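You operate a simulated robot arm through the tools that you are given. There is no shell and no other tool. Be economical: measure what you need, move in short steps, check, and stop when the job is done.

You are at the controls of a simulated robot arm. One attempt, no reset.

Task
Stand the cactus pot on the yellow saucer, water it and wipe up the spilt soil.
Fine: water till the soil is dark, none standing on it or spilt; can and purple sponge go back.
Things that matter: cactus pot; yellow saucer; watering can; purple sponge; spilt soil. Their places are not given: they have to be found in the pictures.

Only the result counts: the job must be done as asked and must still hold three seconds after the hand-in. Knocking over, shifting, dropping, spilling or breaking anything else fails it.

Robot
A 7-joint arm with a two-finger parallel gripper, fixed in place. Base frame: the origin is at the foot of the arm, x ahead of it, y to its left, z up. Readings come in mm, degrees, newtons and seconds.
With the tool pointing down near the work surface it reaches from about 340 to 780 mm from the base axis. Its first joint turns from -166.0 to 166.0 degrees. Payload 3.91 kg.
The tool frame sits at the grasp point between the pads (the TCP): z along the fingers, y along the line on which they close. The tips reach 30 mm beyond it. The gripper opens to 110 mm. The fingers are 20 mm wide and 10 mm thick; the gripper's body (48 by 112 mm) begins 55 mm behind the TCP.
Orientation is told as [roll, pitch, yaw] about the base's x, y, z axes, in that order, counted from this pose: with the fingers straight down and closing along the base's y, the tool's x points along the base's -x, its y along +y and its z along -z.

Tools
- The arm moves only by the tool play_rows. Its argument "series" is a list of rows, each a list of 3 entries, a list of its own where there are three numbers: the turn, a rotation vector about the tool's x, y, z in units of 6 degrees (1.0 is 6 degrees), then the shift along the tool's x, y, z in units of 30 mm (1.0 is 30 mm), then the finger opening in mm, from 0 to 110. In form: [[[ax, ay, az], [tx, ty, tz], jaw], ...]. A call has 1 to 12 rows; each row shifts and turns the commanded pose from where the row before left it, along the tool's axes as they then stand. A call with a number of a shift or a turn outside -1 to 1 is refused whole. Each row takes 0.2 s and may step no farther than 50 mm and 8.6 degrees from the row before; otherwise, or with a gripper value out of range, the whole call is refused. A pose out of reach is approached as far as the arm can. The call stops where the force on the tool passes 40 N (or 10 N more than at its start, if that is more) or the arm is blocked; 0.2 s more then pass. The fingers move at their own pace (about 153 mm/s each) and stop on an object; they squeeze with about 29 N. The grip force told is the motor's: it shows also when the fingers shut on nothing. Time passes only in rows, and 0.2 s behind the last, so rows that do not move let the fingers close. It gives the time, the measured TCP pose, the force on the tool (base axes), the opening and the grip force at its end, in the units of the frame above (readings bear some noise).
- Cameras (640 x 400 px; columns grow to the right, rows downward): "scene" is fixed at [401, 651.2, 1482.2]; the picture's right is [-0.96, 0.27, 0.00], its down [0.24, 0.85, -0.46] and it looks along [-0.12, -0.44, -0.89] (base axes); focal length 285 px, centre (320, 200). "wrist" rides on the gripper at [-36, 0, -57] in the tool frame; the picture's right is [0.00, -1.00, 0.00], its down [0.97, 0.00, -0.24] and it looks along [0.24, 0.00, 0.97] (tool axes); focal length 218 px, centre (320, 200).
- grab_frame(camera): a new picture of that camera. The clock stands still meanwhile.
- raise_lower(by): slides the trunk up (or, below 0, down) by that many mm; the arm rides with it, the base frame stays. It gives what a move gives, with no picture.
- measure_at(camera, pixels): for up to 12 pixels [column, row] of the newest picture of that camera ("zoom" is the newest enlarged one), the place [x, y, z] in the base frame of the surface seen there, good to about 2 mm. The clock stands still meanwhile.
- inspect(camera, box): a new picture of the part [left, top, right, bottom] of that camera's present view, enlarged. The clock stands still meanwhile.
- finish_job(): hands the job in; it is judged then, once.

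Go step by step. Measure first, check grasps and placings, and put right what went wrong. The budget is 80 turns and 54 pictures, counting those below and the enlarged ones. Unless the task says otherwise, let go and move clear before handing in, and close with one line.

The tools are called after "Call:" as a command line: name --argument value ..., lists and objects as JSON in quotes. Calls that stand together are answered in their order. play_rows: Moves the arm, as the interface text tells. Its arguments: {"type":"object","properties":{"series":{"type":"array"}},"required":["series"]} The other tools are called the same way: raise_lower (by) slides the trunk up or down; grab_frame (camera) takes a picture; measure_at (camera, pixels) gives the place of the surface under pixels of a picture; inspect (camera, box) takes an enlarged picture of a part of a camera's view; finish_job () hands the job in.

At the start:

```text
time: 0.0
tcp_pos: [229.3, 409.9, 1135.2]
tool_rot: [0.0, 0.3, 0.1]
force: [0.0, 0.9, 0.2]
gripper_width: 110.0
grasp_force: 0.1
trunk travel left (down, up): [-575.0, 35.0]
```

scene: 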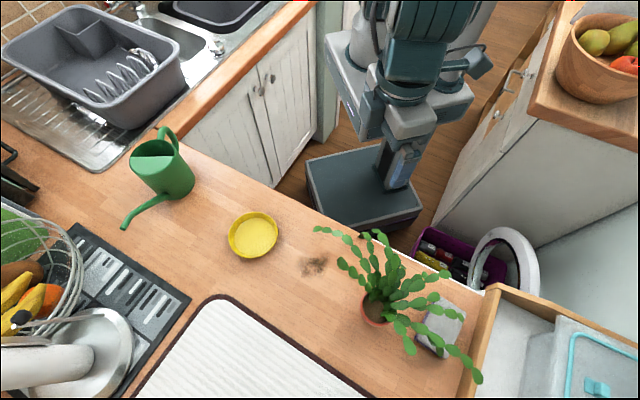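
wrist: 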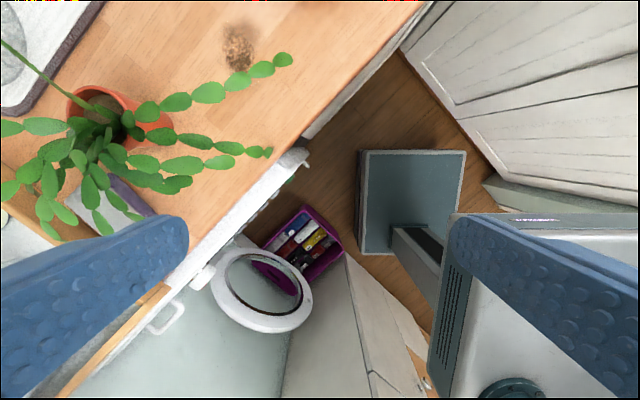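

The scene shows the green can near (160,175), the saucer at (253,235), the soil at (315,265), the pot at (378,308) and a grey/purple block at (440,325). I'll enlarge these areas and measure them.

Call:
inspect --camera "scene" --box '[290, 210, 490, 390]'

Call:
measure_at --camera "scene" --pixels '[[253, 235], [231, 240], [277, 232], [248, 214], [315, 265], [325, 262], [302, 270], [440, 325], [163, 160], [165, 133], [123, 226], [250, 290]]'

Call:
inspect --camera "scene" --box '[100, 110, 290, 270]'

```text
2.22 times, centred on (390, 300) of scene
```

zoom: 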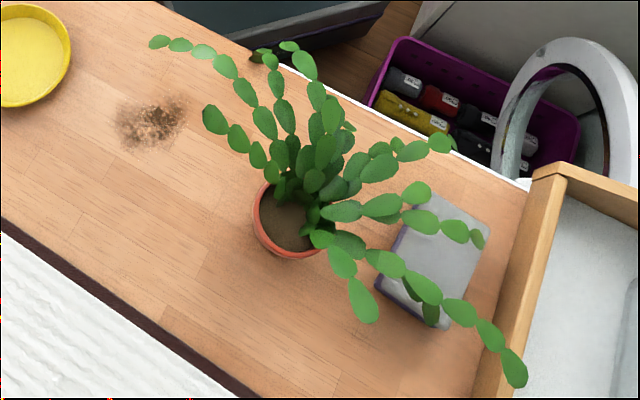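

```text
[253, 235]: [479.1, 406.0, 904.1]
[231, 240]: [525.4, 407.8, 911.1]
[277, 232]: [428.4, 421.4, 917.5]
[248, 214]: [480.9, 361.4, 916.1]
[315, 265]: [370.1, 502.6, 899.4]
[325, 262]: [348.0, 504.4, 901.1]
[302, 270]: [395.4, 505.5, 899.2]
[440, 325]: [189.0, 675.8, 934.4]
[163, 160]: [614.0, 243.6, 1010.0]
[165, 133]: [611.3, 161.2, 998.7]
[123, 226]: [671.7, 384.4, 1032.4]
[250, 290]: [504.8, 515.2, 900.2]
```

```text
2.50 times, centred on (195, 190) of scene
```

zoom: 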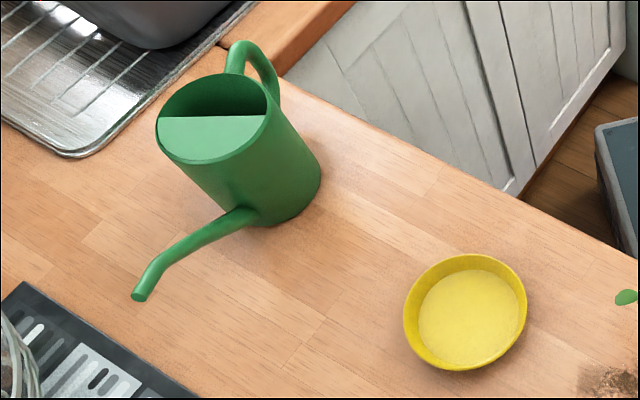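

I need the can's geometry: handle, rim, spout. I also need the pot rim, so I'll measure the can on this zoom and the pot on the scene picture.

Call:
measure_at --camera "zoom" --pixels '[[240, 46], [262, 60], [277, 88], [235, 65], [160, 125], [266, 100], [205, 162], [210, 78], [318, 180], [245, 212], [142, 292], [280, 224]]'

Call:
measure_at --camera "scene" --pixels '[[362, 305], [370, 320], [380, 325], [388, 322], [376, 310], [364, 316], [417, 338], [438, 355], [465, 308], [345, 232], [480, 380], [453, 267]]'

Call:
inspect --camera "wrist" --box '[0, 0, 300, 250]'

```text
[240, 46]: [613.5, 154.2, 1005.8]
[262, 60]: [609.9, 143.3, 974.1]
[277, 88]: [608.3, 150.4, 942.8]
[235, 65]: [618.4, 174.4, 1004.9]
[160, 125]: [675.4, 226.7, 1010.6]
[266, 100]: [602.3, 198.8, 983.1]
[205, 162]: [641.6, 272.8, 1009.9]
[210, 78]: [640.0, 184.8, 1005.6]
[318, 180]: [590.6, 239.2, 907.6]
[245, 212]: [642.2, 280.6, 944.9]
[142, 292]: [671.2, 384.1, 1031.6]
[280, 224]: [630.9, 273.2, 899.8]
```

```text
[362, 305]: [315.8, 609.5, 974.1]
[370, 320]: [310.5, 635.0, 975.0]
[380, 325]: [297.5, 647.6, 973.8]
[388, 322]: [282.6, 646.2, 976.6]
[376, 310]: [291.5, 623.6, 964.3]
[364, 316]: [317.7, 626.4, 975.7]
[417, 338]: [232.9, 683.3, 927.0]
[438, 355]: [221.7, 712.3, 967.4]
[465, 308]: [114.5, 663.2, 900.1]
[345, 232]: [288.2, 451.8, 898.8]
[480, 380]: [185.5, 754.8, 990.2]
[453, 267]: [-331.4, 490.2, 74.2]
```

```text
1.60 times, centred on (150, 125) of wrist
```

zoom: 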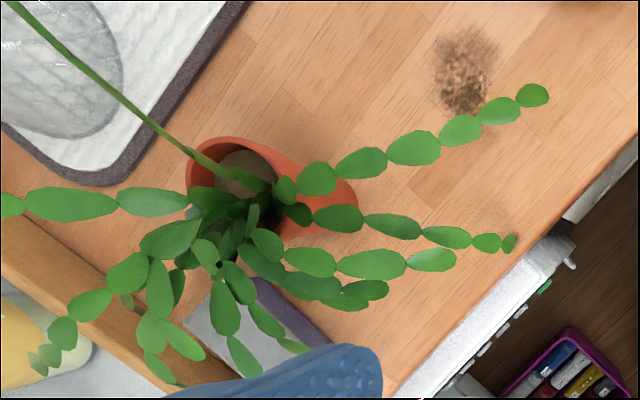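

The can's body axis is near (640,229), its handle faces the robot at about (615,147), and the spout tip is at (671,384,1032). The pot rim is centred near (285,615) at z 975. Next I'll measure the branches from the wrist zoom and the sponge.

Call:
measure_at --camera "zoom" --pixels '[[535, 95], [390, 162], [508, 243], [430, 260], [350, 190], [240, 165], [20, 10], [130, 100], [60, 205], [100, 290], [160, 360], [240, 360]]'

Call:
measure_at --camera "wrist" --pixels '[[120, 215], [145, 210], [105, 235], [118, 192], [238, 30], [238, 65], [225, 45], [252, 45], [82, 92], [75, 110], [100, 92], [160, 135]]'

```text
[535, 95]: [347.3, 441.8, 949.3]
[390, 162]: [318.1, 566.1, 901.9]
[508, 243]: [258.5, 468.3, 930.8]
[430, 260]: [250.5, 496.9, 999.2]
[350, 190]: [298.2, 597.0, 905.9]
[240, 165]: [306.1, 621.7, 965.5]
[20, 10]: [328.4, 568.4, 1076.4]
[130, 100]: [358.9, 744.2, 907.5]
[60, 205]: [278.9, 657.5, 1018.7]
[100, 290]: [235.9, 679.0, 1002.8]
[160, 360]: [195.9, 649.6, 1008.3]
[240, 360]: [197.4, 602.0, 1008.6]
```

```text
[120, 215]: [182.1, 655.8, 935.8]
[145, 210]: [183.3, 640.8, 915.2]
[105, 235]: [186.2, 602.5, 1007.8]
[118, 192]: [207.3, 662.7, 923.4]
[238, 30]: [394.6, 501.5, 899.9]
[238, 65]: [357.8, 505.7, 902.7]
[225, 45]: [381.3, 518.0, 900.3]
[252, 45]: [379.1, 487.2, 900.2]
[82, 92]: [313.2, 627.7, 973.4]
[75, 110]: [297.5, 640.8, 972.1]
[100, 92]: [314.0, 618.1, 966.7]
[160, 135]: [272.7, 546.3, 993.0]
```

The robot-side branches droop to z≈930–950 ((347,442), (258,468)). The clear corridor to the pot comes from about heading 45°, with the tool nearly horizontal. I'll yaw 45° and step aside first.

Call:
play_rows --series '[[[0, 0, -1], [0, 0, 0], 110], [[0, 0, -1], [0, 0, 0], 110], [[0, 0, -1], [0, 0, 0], 110], [[0, 0, -1], [0, 0, 0], 110], [[0, 0, -1], [0, 0, 0], 110], [[0, 0, -1], [0, 0, 0], 110], [[0, 0, -1], [0, 0, 0], 110], [[0, 0, -0.5], [0, 0, 0], 110], [[0, 0, 0], [0.31, 0.93, 0], 110], [[0, 0, 0], [0.31, 0.93, 0], 110], [[0, 0, 0], [0.3, 0.93, 0], 110]]'

Call:
measure_at --camera "scene" --pixels '[[475, 330], [485, 290], [500, 290], [470, 370], [444, 273], [480, 240], [478, 322], [420, 298], [400, 270], [520, 240], [415, 225], [465, 300]]'

```text
time: 2.4
tcp_pos: [148.2, 448.5, 1134.2]
tool_rot: [0.0, 0.2, 44.9]
force: [0.4, 0.2, -0.9]
gripper_width: 110.0
grasp_force: 0.0
trunk travel left (down, up): [-575.0, 35.0]
```

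```text
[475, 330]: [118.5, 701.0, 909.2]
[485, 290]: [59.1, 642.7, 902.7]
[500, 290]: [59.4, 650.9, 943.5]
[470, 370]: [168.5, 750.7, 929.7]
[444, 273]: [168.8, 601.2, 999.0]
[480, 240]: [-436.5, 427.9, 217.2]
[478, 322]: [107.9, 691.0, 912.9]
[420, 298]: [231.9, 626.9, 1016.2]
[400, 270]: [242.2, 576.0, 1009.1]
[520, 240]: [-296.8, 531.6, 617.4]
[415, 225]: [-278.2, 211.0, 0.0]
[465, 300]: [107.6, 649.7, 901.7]
```

The yaw is right, and the branches on that side stay at about z 1000 or above. Next I pitch the tool towards horizontal.

Call:
play_rows --series '[[[0, -1, 0], [0, 0, 0], 110], [[0, -1, 0], [0, 0, 0], 110], [[0, -1, 0], [0, 0, 0], 110], [[0, -1, 0], [0, 0, 0], 110], [[0, -1, 0], [0, 0, 0], 110], [[0, -1, 0], [0, 0, 0], 110], [[0, -1, 0], [0, 0, 0], 110], [[0, -1, 0], [0, 0, 0], 110], [[0, -1, 0], [0, 0, 0], 110], [[0, -1, 0], [0, 0, 0], 110], [[0, -1, 0], [0, 0, 0], 110], [[0, -1, 0], [0, 0, 0], 110]]'

Call:
grab_frame --camera "scene"

Call:
grab_frame --camera "wrist"

```text
time: 5.0
tcp_pos: [150.5, 448.5, 1134.6]
tool_rot: [0.5, -72.0, 44.6]
force: [0.4, 0.3, -0.1]
gripper_width: 109.9
grasp_force: 0.1
trunk travel left (down, up): [-575.0, 35.0]
```

```text
48 pictures are left
```

scene: 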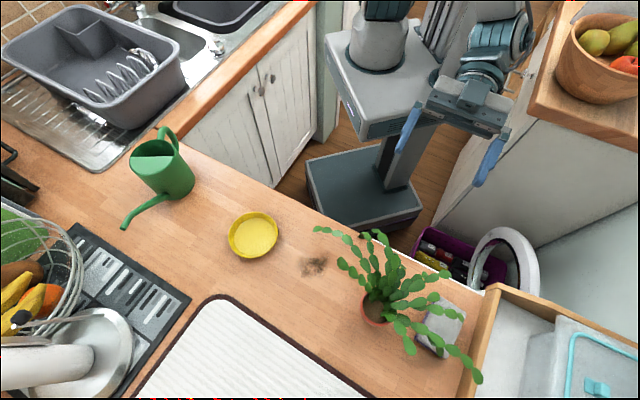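

```text
47 pictures are left
```

wrist: 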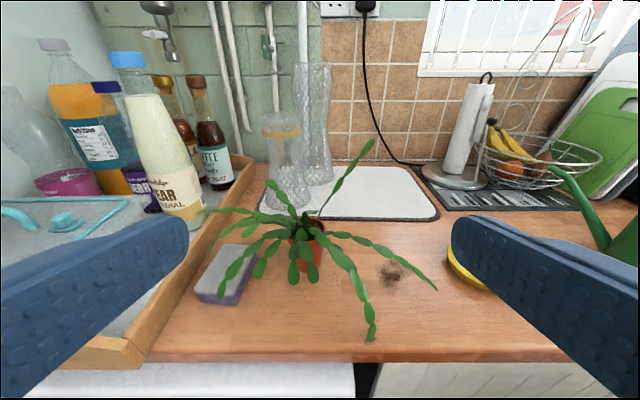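

The view is good: the pot lies straight ahead and the posture works. I'll pitch 6° more and lower with the trunk to the pot's height.

Call:
play_rows --series '[[[0, -1, 0], [0, 0, 0], 110]]'

Call:
raise_lower --by -192

Call:
grab_frame --camera "wrist"

```text
time: 5.4
tcp_pos: [150.5, 447.9, 1134.1]
tool_rot: [0.7, -77.9, 44.2]
force: [0.1, -1.2, 0.8]
gripper_width: 110.0
grasp_force: 0.0
trunk travel left (down, up): [-575.0, 35.0]
```

```text
time: 7.5
tcp_pos: [150.6, 448.1, 943.5]
tool_rot: [0.7, -77.9, 44.4]
force: [0.6, -0.4, -0.3]
gripper_width: 109.7
grasp_force: 0.1
trunk travel left (down, up): [-383.0, 227.0]
```

```text
46 pictures are left
```

wrist: 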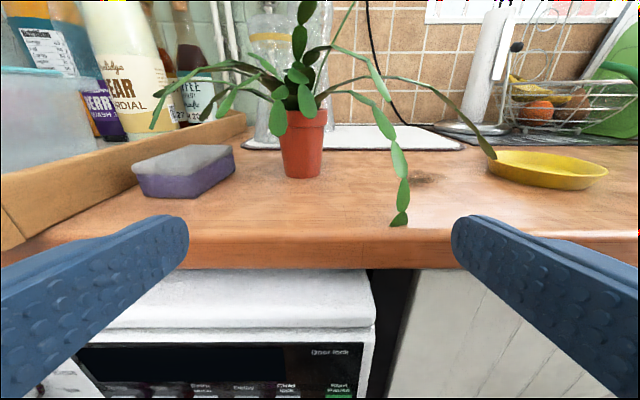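

The pot is seen clearly at (303,145). I'll measure the pot's sides and the nearby leaves.

Call:
measure_at --camera "wrist" --pixels '[[303, 150], [283, 122], [324, 122], [287, 170], [319, 170], [278, 130], [155, 125], [400, 220], [396, 160], [225, 110], [384, 125], [345, 112]]'

```text
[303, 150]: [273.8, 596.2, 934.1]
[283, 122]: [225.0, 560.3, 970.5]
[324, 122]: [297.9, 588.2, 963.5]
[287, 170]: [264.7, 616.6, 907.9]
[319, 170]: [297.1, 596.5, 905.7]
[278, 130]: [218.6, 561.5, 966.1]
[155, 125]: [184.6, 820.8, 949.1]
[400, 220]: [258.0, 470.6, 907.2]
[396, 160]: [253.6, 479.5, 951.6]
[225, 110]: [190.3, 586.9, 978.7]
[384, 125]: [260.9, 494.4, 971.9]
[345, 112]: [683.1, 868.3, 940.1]
```

A drooping leaf at (222,561,966) blocks the 45° corridor, while the +x side, around azimuth -30°, is open. I'll rise again, swing round to that side and approach with heading about 150°.

Call:
raise_lower --by 200

Call:
play_rows --series '[[[0, 1, 0], [0, 0, 0], 110], [[0, 1, 0], [0, 0, 0], 110], [[0, 1, 0], [0, 0, 0], 110], [[0, 1, 0], [0, 0, 0], 110], [[0, 1, 0], [0, 0, 0], 110], [[0, 1, 0], [0, 0, 0], 110], [[0, 1, 0], [0, 0, 0], 110], [[0, 1, 0], [0, 0, 0], 110], [[0, 1, 0], [0, 0, 0], 110], [[0, 1, 0], [0, 0, 0], 110], [[0, 1, 0], [0, 0, 0], 110], [[0, 1, 0], [0, 0, 0], 110]]'

```text
time: 9.7
tcp_pos: [151.1, 447.7, 1143.5]
tool_rot: [0.6, -77.8, 44.4]
force: [-1.1, -0.4, 0.5]
gripper_width: 109.6
grasp_force: 0.1
trunk travel left (down, up): [-583.0, 27.0]
```

```text
time: 12.3
tcp_pos: [151.2, 448.5, 1143.3]
tool_rot: [0.2, -5.7, 44.8]
force: [0.7, -0.4, 1.3]
gripper_width: 109.9
grasp_force: 0.1
trunk travel left (down, up): [-583.0, 27.0]
```

Call:
play_rows --series '[[[0, 0, 0], [-0.97, -0.75, 0], 110], [[0, 0, 0], [-0.97, -0.75, 0], 110], [[0, 0, 0], [-0.97, -0.75, 0], 110], [[0, 0, 0], [-0.97, -0.75, 0], 110], [[0, 0, 0], [-0.97, -0.75, 0], 110], [[0, 0, 0], [-0.97, -0.75, 0], 110], [[0, 0, 0], [-0.97, -0.75, 0], 110], [[0, 0, -1], [0, 0, 0], 110], [[0, 0, -1], [0, 0, 0], 110], [[0, 0, -1], [0, 0, 0], 110], [[0, 0, -1], [0, 0, 0], 110], [[0, 0, -1], [0, 0, 0], 110]]'

Call:
play_rows --series '[[[0, 0, -1], [0, 0, 0], 110], [[0, 0, -1], [0, 0, 0], 110], [[0, 0, -1], [0, 0, 0], 110], [[0, 0, -1], [0, 0, 0], 110], [[0, 0, -1], [0, 0, 0], 110], [[0, 0, -1], [0, 0, 0], 110], [[0, 0, -1], [0, 0, 0], 110], [[0, 0, -1], [0, 0, 0], 110], [[0, 0, -1], [0, 0, 0], 110], [[0, 0, -1], [0, 0, 0], 110], [[0, 0, -1], [0, 0, 0], 110], [[0, 0, -1], [0, 0, 0], 110]]'

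Call:
grab_frame --camera "wrist"

```text
time: 14.9
tcp_pos: [405.0, 480.0, 1166.1]
tool_rot: [-2.7, -5.1, 75.2]
force: [-0.2, -0.5, -0.8]
gripper_width: 109.9
grasp_force: 0.1
trunk travel left (down, up): [-583.0, 27.0]
```

```text
time: 17.5
tcp_pos: [405.1, 480.3, 1162.8]
tool_rot: [-5.8, 1.1, 146.9]
force: [1.0, 0.5, -0.3]
gripper_width: 109.9
grasp_force: 0.2
trunk travel left (down, up): [-583.0, 27.0]
```

```text
45 pictures are left
```

wrist: 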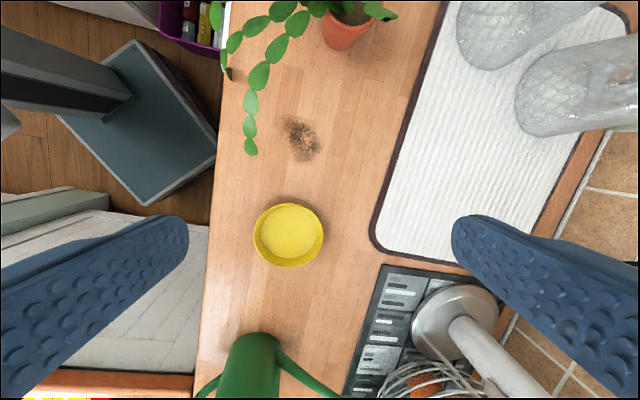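

I'm now facing the pot from the saucer side. Removing the small roll and pitching to about 25° below horizontal.

Call:
play_rows --series '[[[-0.97, 0, 0], [0, 0, 0], 110], [[0, -1, 0], [0, 0, 0], 110], [[0, -1, 0], [0, 0, 0], 110], [[0, -1, 0], [0, 0, 0], 110], [[0, -1, 0], [0, 0, 0], 110], [[0, -1, 0], [0, 0, 0], 110], [[0, -1, 0], [0, 0, 0], 110], [[0, -1, 0], [0, 0, 0], 110], [[0, -1, 0], [0, 0, 0], 110], [[0, -1, 0], [0, 0, 0], 110], [[0, -1, 0], [0, 0, 0], 110], [[0, -1, 0], [0, 0, 0], 110]]'

Call:
grab_frame --camera "wrist"

Call:
grab_frame --camera "scene"

```text
time: 20.1
tcp_pos: [405.7, 480.6, 1163.7]
tool_rot: [0.0, -65.0, 146.9]
force: [-0.3, 1.0, 0.5]
gripper_width: 110.1
grasp_force: 0.0
trunk travel left (down, up): [-583.0, 27.0]
```

```text
44 pictures are left
```

wrist: 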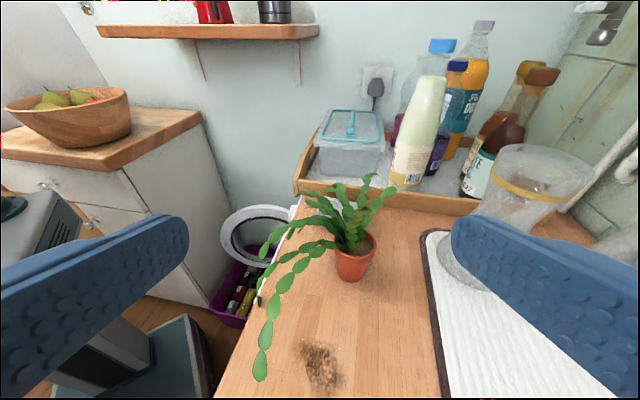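

```text
43 pictures are left
```

scene: 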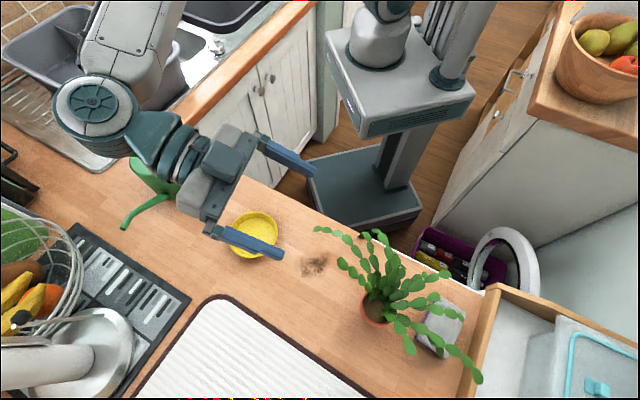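

The arm holds this pose well. Before lowering, I'll measure how far the arm links near the can sit above it, and the pot's geometry.

Call:
measure_at --camera "scene" --pixels '[[100, 105], [135, 145], [75, 140], [165, 155], [190, 205], [215, 170], [212, 230], [120, 160], [180, 185]]'

Call:
measure_at --camera "wrist" --pixels '[[355, 265], [336, 258], [374, 250], [342, 277], [368, 275], [352, 280], [260, 368], [300, 250], [325, 243], [388, 195], [345, 185], [350, 240]]'

```text
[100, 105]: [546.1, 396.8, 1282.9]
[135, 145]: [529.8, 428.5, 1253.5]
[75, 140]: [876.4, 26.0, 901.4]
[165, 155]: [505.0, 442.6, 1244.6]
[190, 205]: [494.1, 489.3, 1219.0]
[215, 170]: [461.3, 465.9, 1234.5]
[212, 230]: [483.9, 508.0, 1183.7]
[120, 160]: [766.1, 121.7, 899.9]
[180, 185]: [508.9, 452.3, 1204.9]
```

```text
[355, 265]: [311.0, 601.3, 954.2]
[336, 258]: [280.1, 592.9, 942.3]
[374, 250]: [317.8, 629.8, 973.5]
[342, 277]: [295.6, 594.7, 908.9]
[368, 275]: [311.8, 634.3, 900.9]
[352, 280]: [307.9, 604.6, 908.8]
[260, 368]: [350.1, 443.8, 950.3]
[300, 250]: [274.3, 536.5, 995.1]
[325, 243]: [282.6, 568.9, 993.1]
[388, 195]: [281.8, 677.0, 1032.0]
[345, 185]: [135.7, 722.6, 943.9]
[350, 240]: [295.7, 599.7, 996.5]
```

The arm sits far above everything and the corridor is open. I'll shift to the pregrasp point about 110 mm behind the pot, then lower with the trunk.

Call:
play_rows --series '[[[0, 0, 0], [-0.46, -0.79, 0.99], 110], [[0, 0, 0], [-0.46, -0.79, 0.99], 110]]'

Call:
raise_lower --by -222

Call:
grab_frame --camera "wrist"

Call:
grab_frame --camera "scene"

```text
time: 20.7
tcp_pos: [375.4, 557.2, 1162.3]
tool_rot: [0.3, -64.9, 146.7]
force: [0.0, -0.2, -0.4]
gripper_width: 110.0
grasp_force: 0.1
trunk travel left (down, up): [-583.0, 27.0]
```

```text
time: 23.0
tcp_pos: [375.4, 555.8, 940.6]
tool_rot: [0.1, -64.9, 146.9]
force: [0.0, 0.8, 0.5]
gripper_width: 109.9
grasp_force: 0.0
trunk travel left (down, up): [-361.0, 249.0]
```

```text
42 pictures are left
```

wrist: 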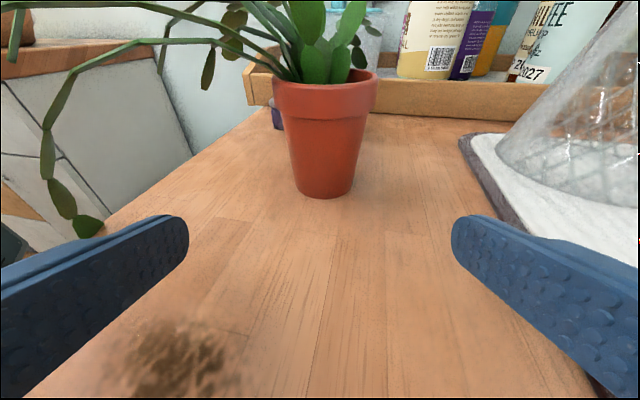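

```text
41 pictures are left
```

scene: 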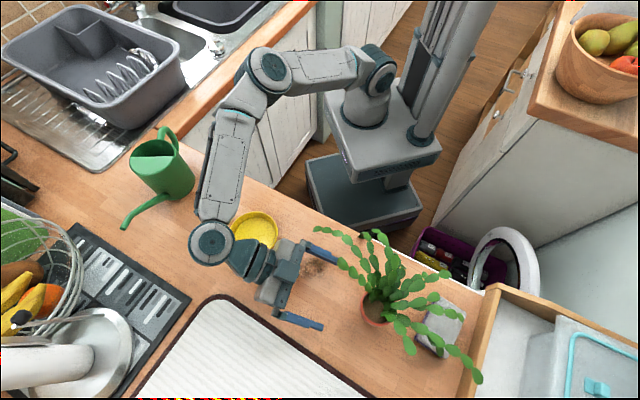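

The pot is centred in the view (col 325), between the fingers. Advancing horizontally about 99 mm, then closing.

Call:
play_rows --series '[[[0, 0, 0], [-0.35, -0.01, 0.75], 110], [[0, 0, 0], [-0.35, -0.01, 0.75], 110], [[0, 0, 0], [-0.35, -0.01, 0.75], 110], [[0, 0, 0], [-0.35, -0.01, 0.75], 110], [[0, 0, 0], [0, 0, 0], 110]]'

Call:
grab_frame --camera "wrist"

```text
time: 24.2
tcp_pos: [294.5, 611.0, 941.6]
tool_rot: [0.1, -64.9, 146.8]
force: [-0.1, 0.0, -0.2]
gripper_width: 110.1
grasp_force: 0.0
trunk travel left (down, up): [-361.0, 249.0]
```

```text
40 pictures are left
```

wrist: 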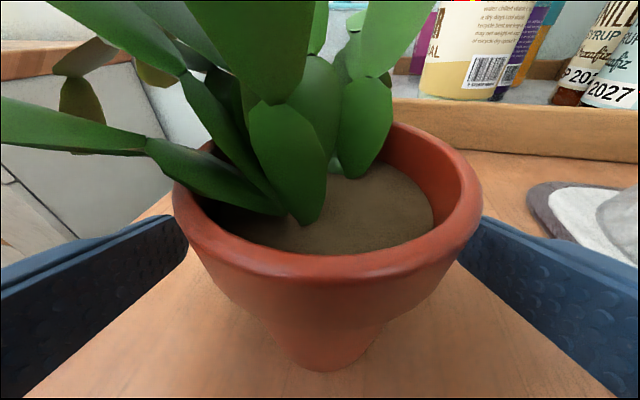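

The fingers straddle the pot cleanly and no leaves touch them. Closing.

Call:
play_rows --series '[[[0, 0, 0], [0, 0, 0], 75], [[0, 0, 0], [0, 0, 0], 60], [[0, 0, 0], [0, 0, 0], 40], [[0, 0, 0], [0, 0, 0], 30], [[0, 0, 0], [0, 0, 0], 30]]'

Call:
raise_lower --by 25

Call:
grab_frame --camera "scene"

```text
time: 25.4
tcp_pos: [295.4, 611.7, 939.8]
tool_rot: [0.1, -64.8, 146.8]
force: [1.0, 0.3, 1.5]
gripper_width: 52.5
grasp_force: 29.4
trunk travel left (down, up): [-361.0, 249.0]
```

```text
time: 26.1
tcp_pos: [294.5, 610.8, 963.8]
tool_rot: [0.2, -64.9, 146.7]
force: [0.4, -1.1, -2.1]
gripper_width: 52.3
grasp_force: 29.2
trunk travel left (down, up): [-386.0, 224.0]
```

```text
39 pictures are left
```

scene: 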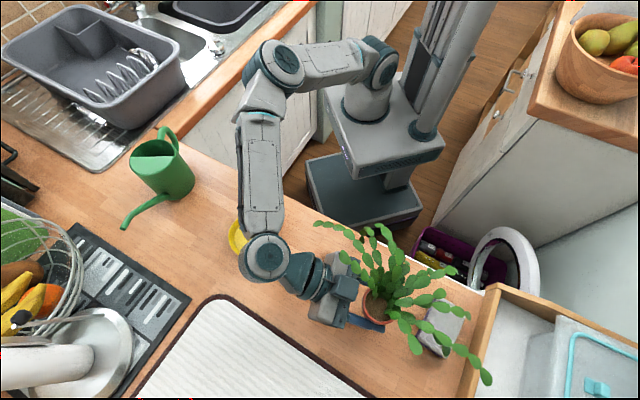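

The pot is lifted and held (52 mm, 29 N). The saucer centre is about (477,410). I'll raise it, carry it halfway across and turn it -57° so its open side will face the can.

Call:
raise_lower --by 130

Call:
play_rows --series '[[[0, 0, 0], [0.42, 0.29, -0.9], 30], [[0, 0, 0], [0.42, 0.29, -0.9], 30], [[0, 0, 0], [0.42, 0.29, -0.9], 30], [[0, 0, 0], [0.42, 0.29, -0.9], 30], [[0.906, 0, 0.423], [0, 0, 0], 30], [[0.906, 0, 0.423], [0, 0, 0], 30], [[0.906, 0, 0.423], [0, 0, 0], 30], [[0.906, 0, 0.423], [0, 0, 0], 30], [[0.906, 0, 0.423], [0, 0, 0], 30], [[0.906, 0, 0.423], [0, 0, 0], 30], [[0.906, 0, 0.423], [0, 0, 0], 30], [[0.906, 0, 0.423], [0, 0, 0], 30]]'

Call:
grab_frame --camera "scene"

```text
time: 27.7
tcp_pos: [294.6, 611.3, 1096.1]
tool_rot: [0.1, -64.9, 146.7]
force: [0.5, -0.6, -2.5]
gripper_width: 52.2
grasp_force: 29.2
trunk travel left (down, up): [-516.0, 94.0]
```

```text
time: 30.3
tcp_pos: [374.9, 517.6, 1094.7]
tool_rot: [0.0, -64.9, 98.7]
force: [0.6, -0.5, -3.5]
gripper_width: 52.4
grasp_force: 29.2
trunk travel left (down, up): [-516.0, 94.0]
```

```text
38 pictures are left
```

scene: 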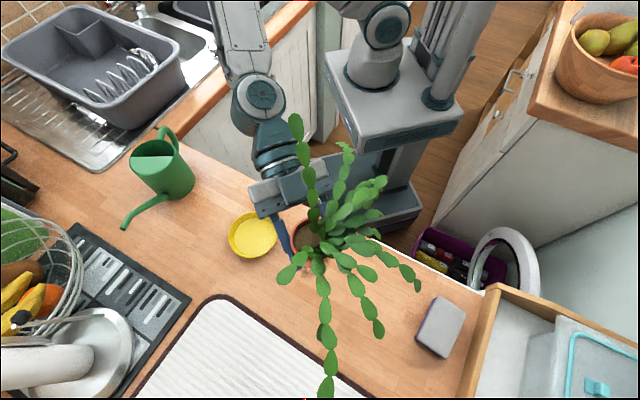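

The carry goes well: heading 98.7° and the pot is steady. Finishing the turn and moving over the saucer.

Call:
play_rows --series '[[[0.68, 0, 0.317], [0, 0, 0], 30], [[0.68, 0, 0.317], [0, 0, 0], 30], [[0, 0, 0], [0.417, -0.85, -0.89], 30], [[0, 0, 0], [0.417, -0.85, -0.89], 30], [[0, 0, 0], [0.417, -0.85, -0.89], 30], [[0, 0, 0], [0.417, -0.85, -0.89], 30], [[0, 0, 0], [0, 0, 0], 30]]'

Call:
grab_frame --camera "scene"

Call:
grab_frame --camera "wrist"

```text
time: 31.9
tcp_pos: [477.4, 400.8, 1096.3]
tool_rot: [-0.1, -64.9, 90.0]
force: [-0.1, 0.2, -3.2]
gripper_width: 52.7
grasp_force: 28.9
trunk travel left (down, up): [-516.0, 94.0]
```

```text
37 pictures are left
```

scene: 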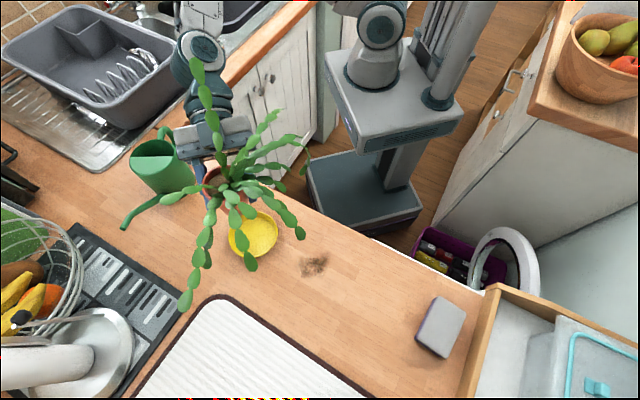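

```text
36 pictures are left
```

wrist: 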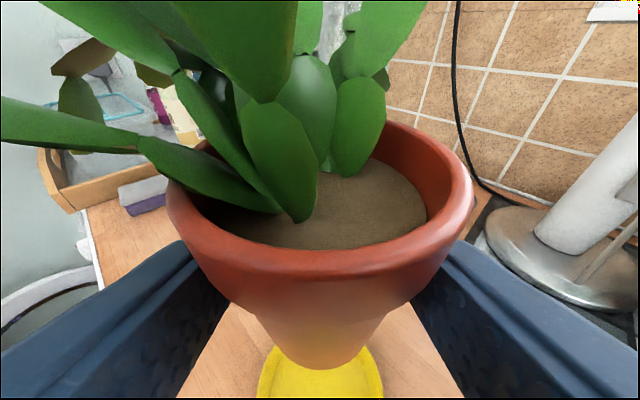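

The pot is right above the saucer. Lowering by trunk to just above contact, then checking.

Call:
raise_lower --by -143

Call:
grab_frame --camera "wrist"

Call:
inspect --camera "scene" --box '[160, 130, 340, 290]'

```text
time: 33.6
tcp_pos: [478.3, 399.5, 953.2]
tool_rot: [0.0, -64.9, 89.9]
force: [0.8, -0.5, -2.9]
gripper_width: 52.4
grasp_force: 29.3
trunk travel left (down, up): [-373.0, 237.0]
```

```text
35 pictures are left
```

wrist: 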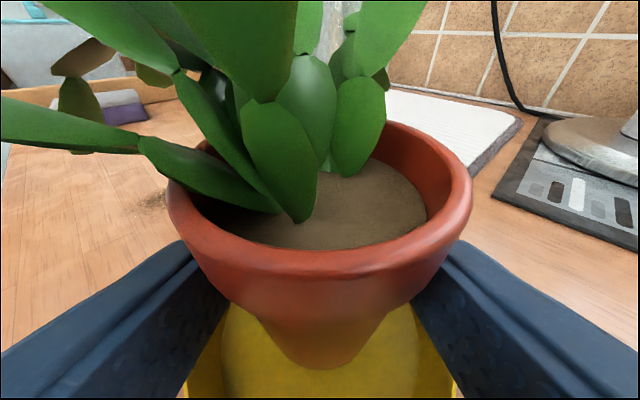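

```text
2.50 times, centred on (250, 210) of scene
```

zoom: 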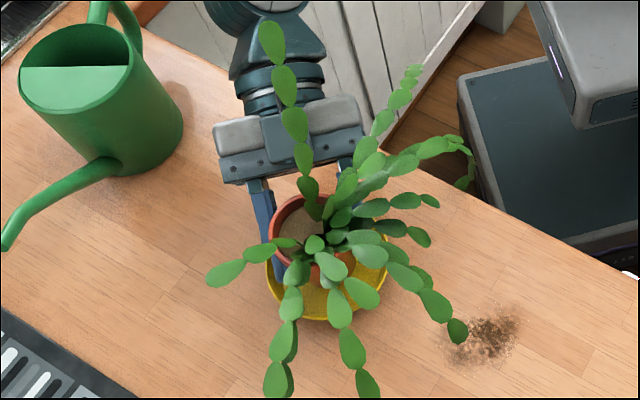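

It's laterally centred (saucer cols 185–455, pot at 320). Lowering the last millimetres while watching the force.

Call:
raise_lower --by -6

Call:
raise_lower --by -2.5

```text
time: 34.1
tcp_pos: [477.4, 398.9, 946.9]
tool_rot: [0.0, -64.9, 89.9]
force: [-0.1, 0.1, -2.9]
gripper_width: 52.4
grasp_force: 28.7
trunk travel left (down, up): [-367.0, 243.0]
```

```text
time: 34.7
tcp_pos: [477.9, 401.1, 944.9]
tool_rot: [0.0, -64.9, 90.0]
force: [1.3, 1.0, -0.2]
gripper_width: 52.3
grasp_force: 28.8
trunk travel left (down, up): [-365.0, 245.0]
```

The load is off the gripper (force z about 0), so the pot rests on the saucer. Opening and backing out.

Call:
play_rows --series '[[[0, 0, 0], [0, 0, 0], 60], [[0, 0, 0], [0, 0, 0], 80], [[0, 0, 0], [0, 0, 0], 104], [[0, 0, 0], [0, 0, 0], 104], [[0, 0, 0], [0.42, 0, -0.9], 104], [[0, 0, 0], [0.42, 0, -0.9], 104], [[0, 0, 0], [0.42, 0, -0.9], 104], [[0, 0, 0], [0.42, 0, -0.9], 104], [[0, 0, 0], [0.42, 0, -0.9], 104]]'

Call:
grab_frame --camera "wrist"

Call:
grab_frame --camera "scene"

```text
time: 36.7
tcp_pos: [478.4, 249.9, 945.2]
tool_rot: [0.0, -64.9, 89.9]
force: [0.2, 0.7, 0.8]
gripper_width: 103.8
grasp_force: 0.1
trunk travel left (down, up): [-365.0, 245.0]
```

```text
33 pictures are left
```

wrist: 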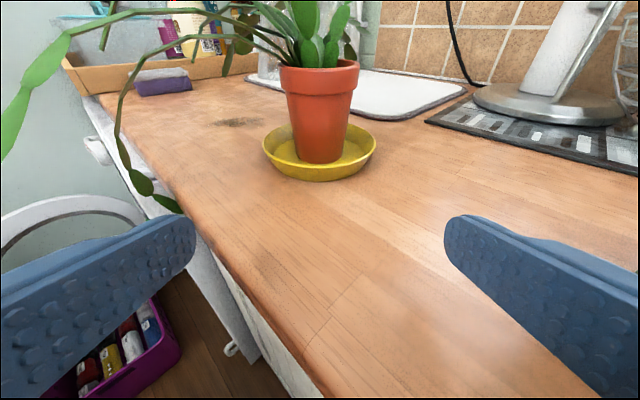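

```text
32 pictures are left
```

scene: 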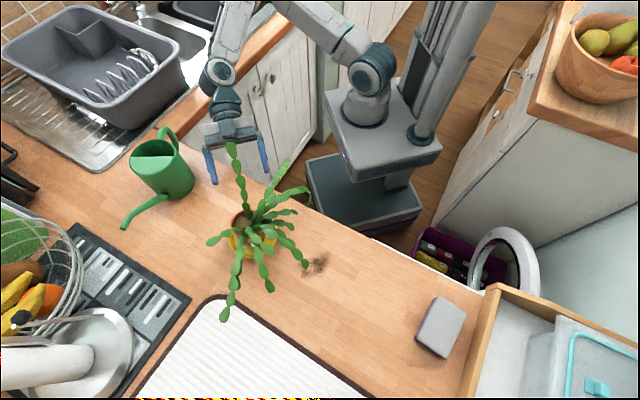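

The pot stands upright and centred in the saucer. Next is the can: I'll rise, turn the tool vertical and look down on it. I'll also measure the plant's height.

Call:
measure_at --camera "scene" --pixels '[[232, 150], [238, 190], [285, 163], [303, 263], [298, 250], [224, 315], [213, 241], [269, 286], [307, 190], [240, 218], [250, 245], [292, 215]]'

Call:
raise_lower --by 200

Call:
play_rows --series '[[[0, 1, 0], [0, 0, 0], 110], [[0, 1, 0], [0, 0, 0], 110], [[0, 1, 0], [0, 0, 0], 110], [[0, 1, 0], [0, 0, 0], 110], [[0, 1, 0], [0, 0, 0], 110], [[0, 1, 0], [0, 0, 0], 110], [[0, 1, 0], [0, 0, 0], 110], [[0, 1, 0], [0, 0, 0], 110], [[0, 1, 0], [0, 0, 0], 110], [[0, 1, 0], [0, 0, 0], 110], [[0, 0.83, 0], [0, 0, 0], 110]]'

```text
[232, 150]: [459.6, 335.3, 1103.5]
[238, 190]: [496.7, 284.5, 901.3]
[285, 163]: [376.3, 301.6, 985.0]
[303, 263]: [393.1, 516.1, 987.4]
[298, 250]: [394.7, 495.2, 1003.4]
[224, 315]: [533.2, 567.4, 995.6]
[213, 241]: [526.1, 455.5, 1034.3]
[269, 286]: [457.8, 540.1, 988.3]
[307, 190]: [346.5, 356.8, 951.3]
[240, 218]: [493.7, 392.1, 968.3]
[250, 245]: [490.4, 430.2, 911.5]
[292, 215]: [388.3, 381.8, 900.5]
```

```text
time: 38.8
tcp_pos: [477.3, 250.9, 1144.5]
tool_rot: [-0.2, -64.9, 89.8]
force: [-0.3, -0.3, -0.7]
gripper_width: 104.0
grasp_force: 0.0
trunk travel left (down, up): [-565.0, 45.0]
```

```text
time: 41.2
tcp_pos: [479.0, 251.2, 1145.8]
tool_rot: [-0.1, 0.2, 89.9]
force: [0.1, -0.6, 0.1]
gripper_width: 109.8
grasp_force: 0.0
trunk travel left (down, up): [-565.0, 45.0]
```

The tall branch tip is at (460,335,1103) and bare soil shows at (494,392,968), so pouring from the right (-50° side) is open. Moving above the can with the tool aligned to its plane.

Call:
play_rows --series '[[[0, 0, 0.92], [0, 0, 0], 110], [[0, 0, 0.92], [0, 0, 0], 110], [[0, 0, 0], [-0.05, -0.9, 0], 110], [[0, 0, 0], [-0.05, -0.9, 0], 110], [[0, 0, 0], [-0.05, -0.9, 0], 110], [[0, 0, 0], [-0.05, -0.9, 0], 110], [[0, 0, 0], [-0.05, -0.9, 0], 110], [[0, 0, 0], [-0.05, -0.9, 0], 110], [[0, 0, 0], [0, 0, 0], 110]]'

Call:
grab_frame --camera "wrist"

```text
time: 43.2
tcp_pos: [638.8, 228.5, 1145.8]
tool_rot: [0.0, 0.0, 78.8]
force: [-0.2, 0.9, 0.0]
gripper_width: 110.2
grasp_force: 0.1
trunk travel left (down, up): [-565.0, 45.0]
```

```text
31 pictures are left
```

wrist: 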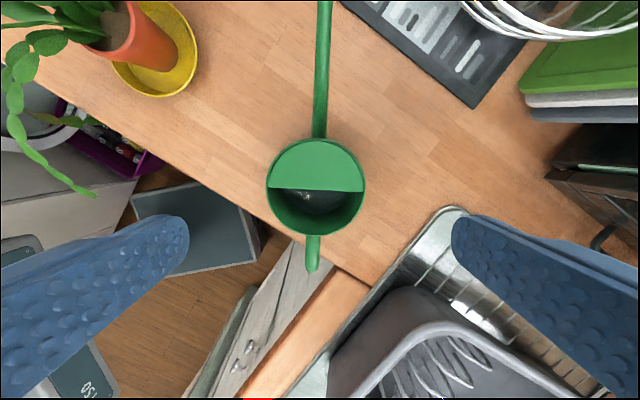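

The can is nicely aligned: rim centred at (316,190), spout up, handle down at (313,255). Measuring the rim, handle, spout and the water inside.

Call:
measure_at --camera "wrist" --pixels '[[268, 188], [365, 186], [316, 141], [314, 232], [306, 197], [318, 215], [313, 265], [313, 245], [320, 125], [324, 20], [335, 200], [325, 70]]'

Call:
inspect --camera "wrist" --box '[240, 125, 400, 285]'

```text
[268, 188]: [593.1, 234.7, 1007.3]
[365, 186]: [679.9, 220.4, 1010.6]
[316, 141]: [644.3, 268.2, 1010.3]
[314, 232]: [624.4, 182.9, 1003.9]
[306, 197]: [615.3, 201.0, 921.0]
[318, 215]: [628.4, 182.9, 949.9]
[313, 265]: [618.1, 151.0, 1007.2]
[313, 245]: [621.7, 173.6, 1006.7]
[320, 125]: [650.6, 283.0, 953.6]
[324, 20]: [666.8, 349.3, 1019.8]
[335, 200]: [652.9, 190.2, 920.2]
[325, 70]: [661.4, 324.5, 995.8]
```

```text
2.50 times, centred on (320, 205) of wrist
```

zoom: 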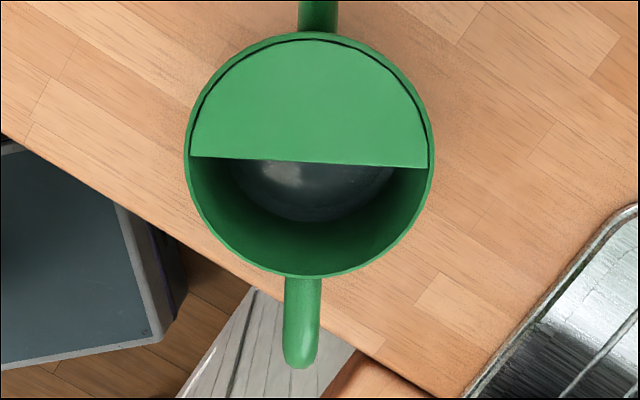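

The water lies low in the can (z≈920). The can heads 77° with its rim centred at (636,227) and about 88 mm across. I'll take it by the body from above, where the centre of mass hangs right under the pads.

Call:
play_rows --series '[[[0, 0, 0.3], [0.07, 0.08, 0], 110], [[0, 0, 0], [0, 0, 0], 110]]'

Call:
raise_lower --by -120

Call:
grab_frame --camera "wrist"

```text
time: 43.8
tcp_pos: [636.3, 226.7, 1145.3]
tool_rot: [-0.1, 0.1, 77.0]
force: [0.9, 0.1, 0.2]
gripper_width: 110.0
grasp_force: 0.1
trunk travel left (down, up): [-565.0, 45.0]
```

```text
time: 45.3
tcp_pos: [636.1, 227.2, 1025.8]
tool_rot: [-0.1, 0.1, 77.0]
force: [-0.1, 0.6, -0.1]
gripper_width: 110.3
grasp_force: 0.1
trunk travel left (down, up): [-445.0, 165.0]
```

```text
29 pictures are left
```

wrist: 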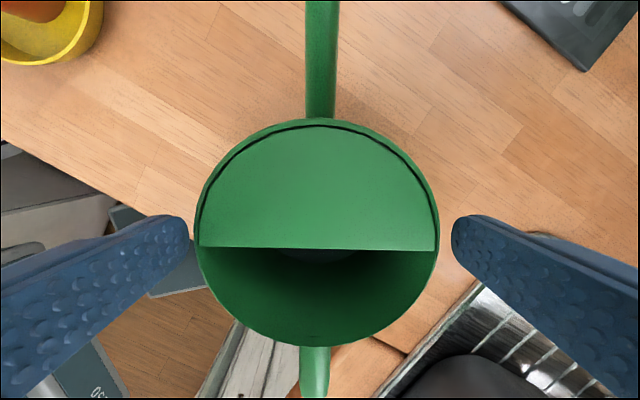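

The can is centred between the fingers (rim cols 197–438). Lowering to z≈972 and closing.

Call:
raise_lower --by -53

Call:
play_rows --series '[[[0, 0, 0], [0, 0, 0], 98], [[0, 0, 0], [0, 0, 0], 88], [[0, 0, 0], [0, 0, 0], 75], [[0, 0, 0], [0, 0, 0], 70], [[0, 0, 0], [0, 0, 0], 70]]'

Call:
raise_lower --by 12

Call:
grab_frame --camera "wrist"

```text
time: 46.3
tcp_pos: [635.1, 226.7, 972.6]
tool_rot: [-0.2, 0.1, 76.9]
force: [-0.6, 0.5, -0.8]
gripper_width: 110.0
grasp_force: 0.0
trunk travel left (down, up): [-392.0, 218.0]
```

```text
time: 47.5
tcp_pos: [636.0, 226.9, 971.4]
tool_rot: [-0.1, 0.1, 77.0]
force: [0.0, 0.9, 1.1]
gripper_width: 91.7
grasp_force: 29.0
trunk travel left (down, up): [-392.0, 218.0]
```

```text
time: 48.1
tcp_pos: [637.0, 226.9, 983.5]
tool_rot: [0.0, 0.1, 77.0]
force: [0.0, 0.2, -4.3]
gripper_width: 91.7
grasp_force: 29.2
trunk travel left (down, up): [-404.0, 206.0]
```

```text
28 pictures are left
```

wrist: 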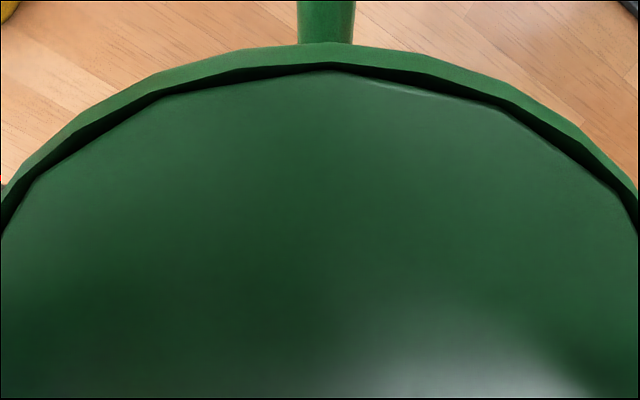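

The can is lifted and steady (about 0.45 kg). Raising it and yawing to heading 135° so the spout faces the pot's open side.

Call:
raise_lower --by 80

Call:
play_rows --series '[[[0, 0, -0.97], [0, 0, 0], 70], [[0, 0, -0.97], [0, 0, 0], 70], [[0, 0, -0.97], [0, 0, 0], 70], [[0, 0, -0.97], [0, 0, 0], 70], [[0, 0, -0.97], [0, 0, 0], 70], [[0, 0, -0.97], [0, 0, 0], 70], [[0, 0, -0.97], [0, 0, 0], 70], [[0, 0, -0.97], [0, 0, 0], 70], [[0, 0, -0.97], [0, 0, 0], 70], [[0, 0, -0.97], [0, 0, 0], 70], [[0, 0, 0], [0, 0, 0], 70]]'

Call:
grab_frame --camera "scene"

```text
time: 49.2
tcp_pos: [636.2, 227.3, 1063.6]
tool_rot: [0.0, 0.1, 77.0]
force: [0.1, -1.0, -4.0]
gripper_width: 91.7
grasp_force: 29.2
trunk travel left (down, up): [-484.0, 126.0]
```

```text
time: 51.6
tcp_pos: [636.0, 226.6, 1064.2]
tool_rot: [0.2, 0.1, 135.3]
force: [0.4, -0.1, -3.3]
gripper_width: 91.5
grasp_force: 28.9
trunk travel left (down, up): [-484.0, 126.0]
```

```text
27 pictures are left
```

scene: 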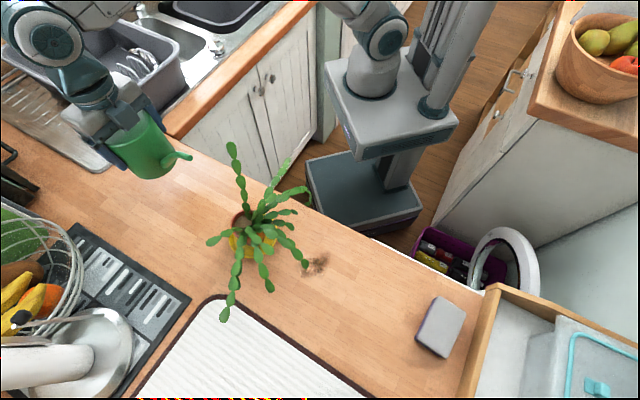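

The spout now points at the pot, tip at (190,155). I'll zoom in to locate the pot's soil and the spout tip.

Call:
inspect --camera "scene" --box '[160, 130, 320, 270]'

Call:
measure_at --camera "scene" --pixels '[[190, 156], [187, 155], [180, 158], [240, 218], [237, 222], [245, 216], [234, 222], [236, 212]]'

```text
2.86 times, centred on (240, 200) of scene
```

zoom: 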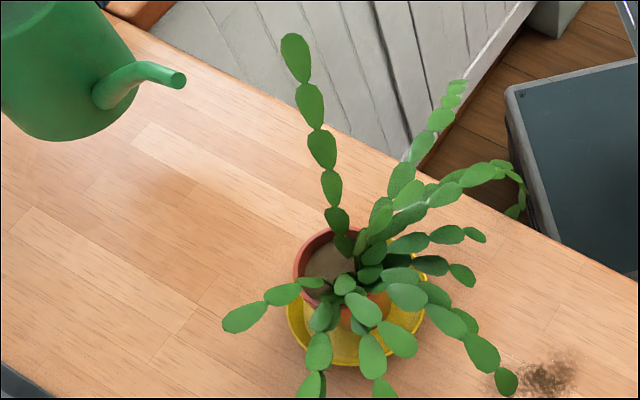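

```text
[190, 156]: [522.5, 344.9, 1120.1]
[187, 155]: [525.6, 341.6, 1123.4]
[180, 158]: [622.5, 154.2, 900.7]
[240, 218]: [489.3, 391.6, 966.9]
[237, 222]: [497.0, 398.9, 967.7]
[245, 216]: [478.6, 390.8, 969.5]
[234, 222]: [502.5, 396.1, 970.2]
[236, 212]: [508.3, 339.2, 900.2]
```

Spout tip is at (522,345,1120), and the bare soil's middle is about (491,397,968). I'll tilt 24° in place, then shift so the tip is above the soil, still about 80 mm up.

Call:
play_rows --series '[[[0, 1, 0], [0, 0, 0], 70], [[0, 1, 0], [0, 0, 0], 70], [[0, 1, 0], [0, 0, 0], 70], [[0, 1, 0], [0, 0, 0], 70], [[0, 0, 0], [-0.78, -0.3, -0.35], 70], [[0, 0, 0], [-0.78, -0.3, -0.35], 70], [[0, 0, 0], [0, 0, 0], 70]]'

Call:
inspect --camera "scene" --box '[120, 110, 320, 270]'

```text
time: 53.2
tcp_pos: [612.2, 274.8, 1064.3]
tool_rot: [0.1, 24.1, 135.1]
force: [-0.3, 0.1, -4.7]
gripper_width: 91.4
grasp_force: 29.4
trunk travel left (down, up): [-484.0, 126.0]
```

```text
2.50 times, centred on (220, 190) of scene
```

zoom: 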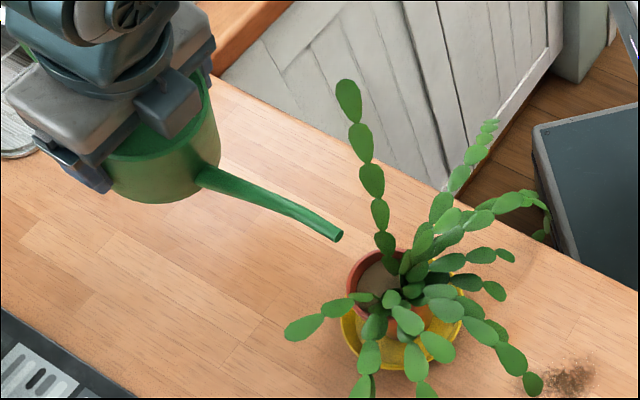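

Call:
measure_at --camera "zoom" --pixels '[[337, 236], [325, 228], [380, 280], [375, 270], [260, 194], [352, 287], [380, 298], [365, 262], [350, 100]]'

```text
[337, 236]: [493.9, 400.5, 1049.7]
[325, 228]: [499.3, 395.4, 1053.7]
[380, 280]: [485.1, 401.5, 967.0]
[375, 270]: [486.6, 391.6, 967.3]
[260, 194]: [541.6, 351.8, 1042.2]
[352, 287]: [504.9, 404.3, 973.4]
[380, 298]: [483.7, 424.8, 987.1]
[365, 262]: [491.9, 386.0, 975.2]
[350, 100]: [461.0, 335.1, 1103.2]
```

The tip is at (494,400,1050), right above the bare soil. Lowering 40 mm, then tilting to 42° about the tip and checking for flow.

Call:
raise_lower --by -40

Call:
play_rows --series '[[[0, 1, 0], [0.2, 0, -0.57], 70], [[0, 1, 0], [0.2, 0, -0.57], 70], [[0, 1, 0], [0.2, 0, -0.57], 70]]'

Call:
inspect --camera "scene" --box '[180, 150, 300, 250]'

```text
time: 54.1
tcp_pos: [612.9, 276.3, 1024.2]
tool_rot: [0.1, 24.1, 135.4]
force: [-0.2, -0.9, -3.8]
gripper_width: 91.9
grasp_force: 28.7
trunk travel left (down, up): [-444.0, 166.0]
```

```text
time: 54.9
tcp_pos: [605.2, 283.1, 1078.2]
tool_rot: [0.0, 42.2, 135.2]
force: [-0.5, -0.1, -3.4]
gripper_width: 91.8
grasp_force: 29.1
trunk travel left (down, up): [-444.0, 166.0]
```

```text
4.00 times, centred on (240, 200) of scene
```

zoom: 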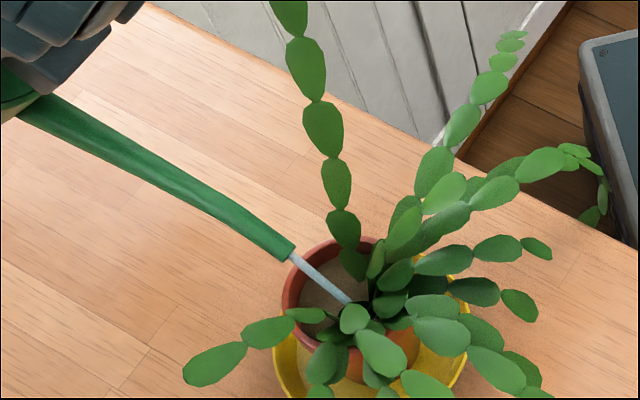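

Water is already streaming at 42°, and it lands on the soil inside the pot. Holding briefly and watching the colour.

Call:
play_rows --series '[[[0, 0, 0], [0, 0, 0], 70], [[0, 0, 0], [0, 0, 0], 70]]'

Call:
inspect --camera "scene" --box '[210, 180, 290, 250]'

```text
time: 55.5
tcp_pos: [605.2, 282.7, 1077.4]
tool_rot: [0.1, 42.2, 135.3]
force: [-0.1, 0.8, -3.5]
gripper_width: 91.6
grasp_force: 29.1
trunk travel left (down, up): [-444.0, 166.0]
```

```text
5.71 times, centred on (250, 215) of scene
```

zoom: 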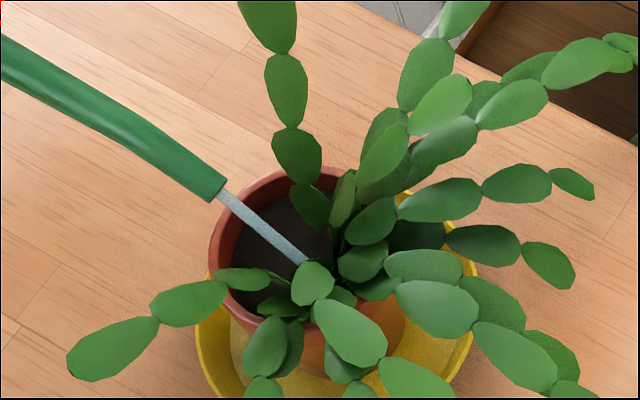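

The soil has turned dark. Tilting back at once to stop the flow.

Call:
play_rows --series '[[[0, -1, 0], [-0.2, 0, 0.57], 70], [[0, -1, 0], [-0.2, 0, 0.57], 70], [[0, -1, 0], [-0.2, 0, 0.57], 70]]'

Call:
inspect --camera "scene" --box '[210, 180, 290, 250]'

```text
time: 56.3
tcp_pos: [616.7, 271.2, 1027.0]
tool_rot: [0.0, 24.1, 135.2]
force: [-0.8, -0.1, -2.5]
gripper_width: 91.8
grasp_force: 28.8
trunk travel left (down, up): [-444.0, 166.0]
```

```text
5.71 times, centred on (250, 215) of scene
```

zoom: 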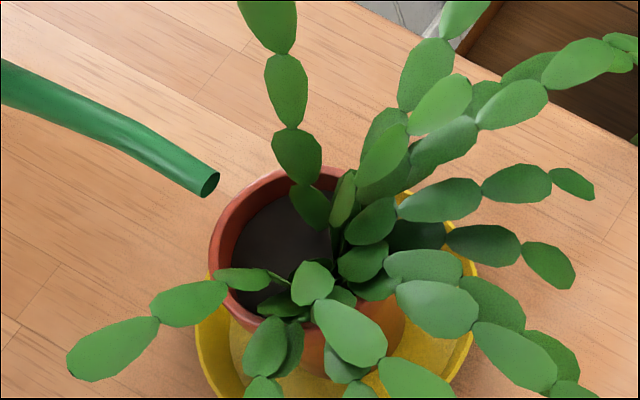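

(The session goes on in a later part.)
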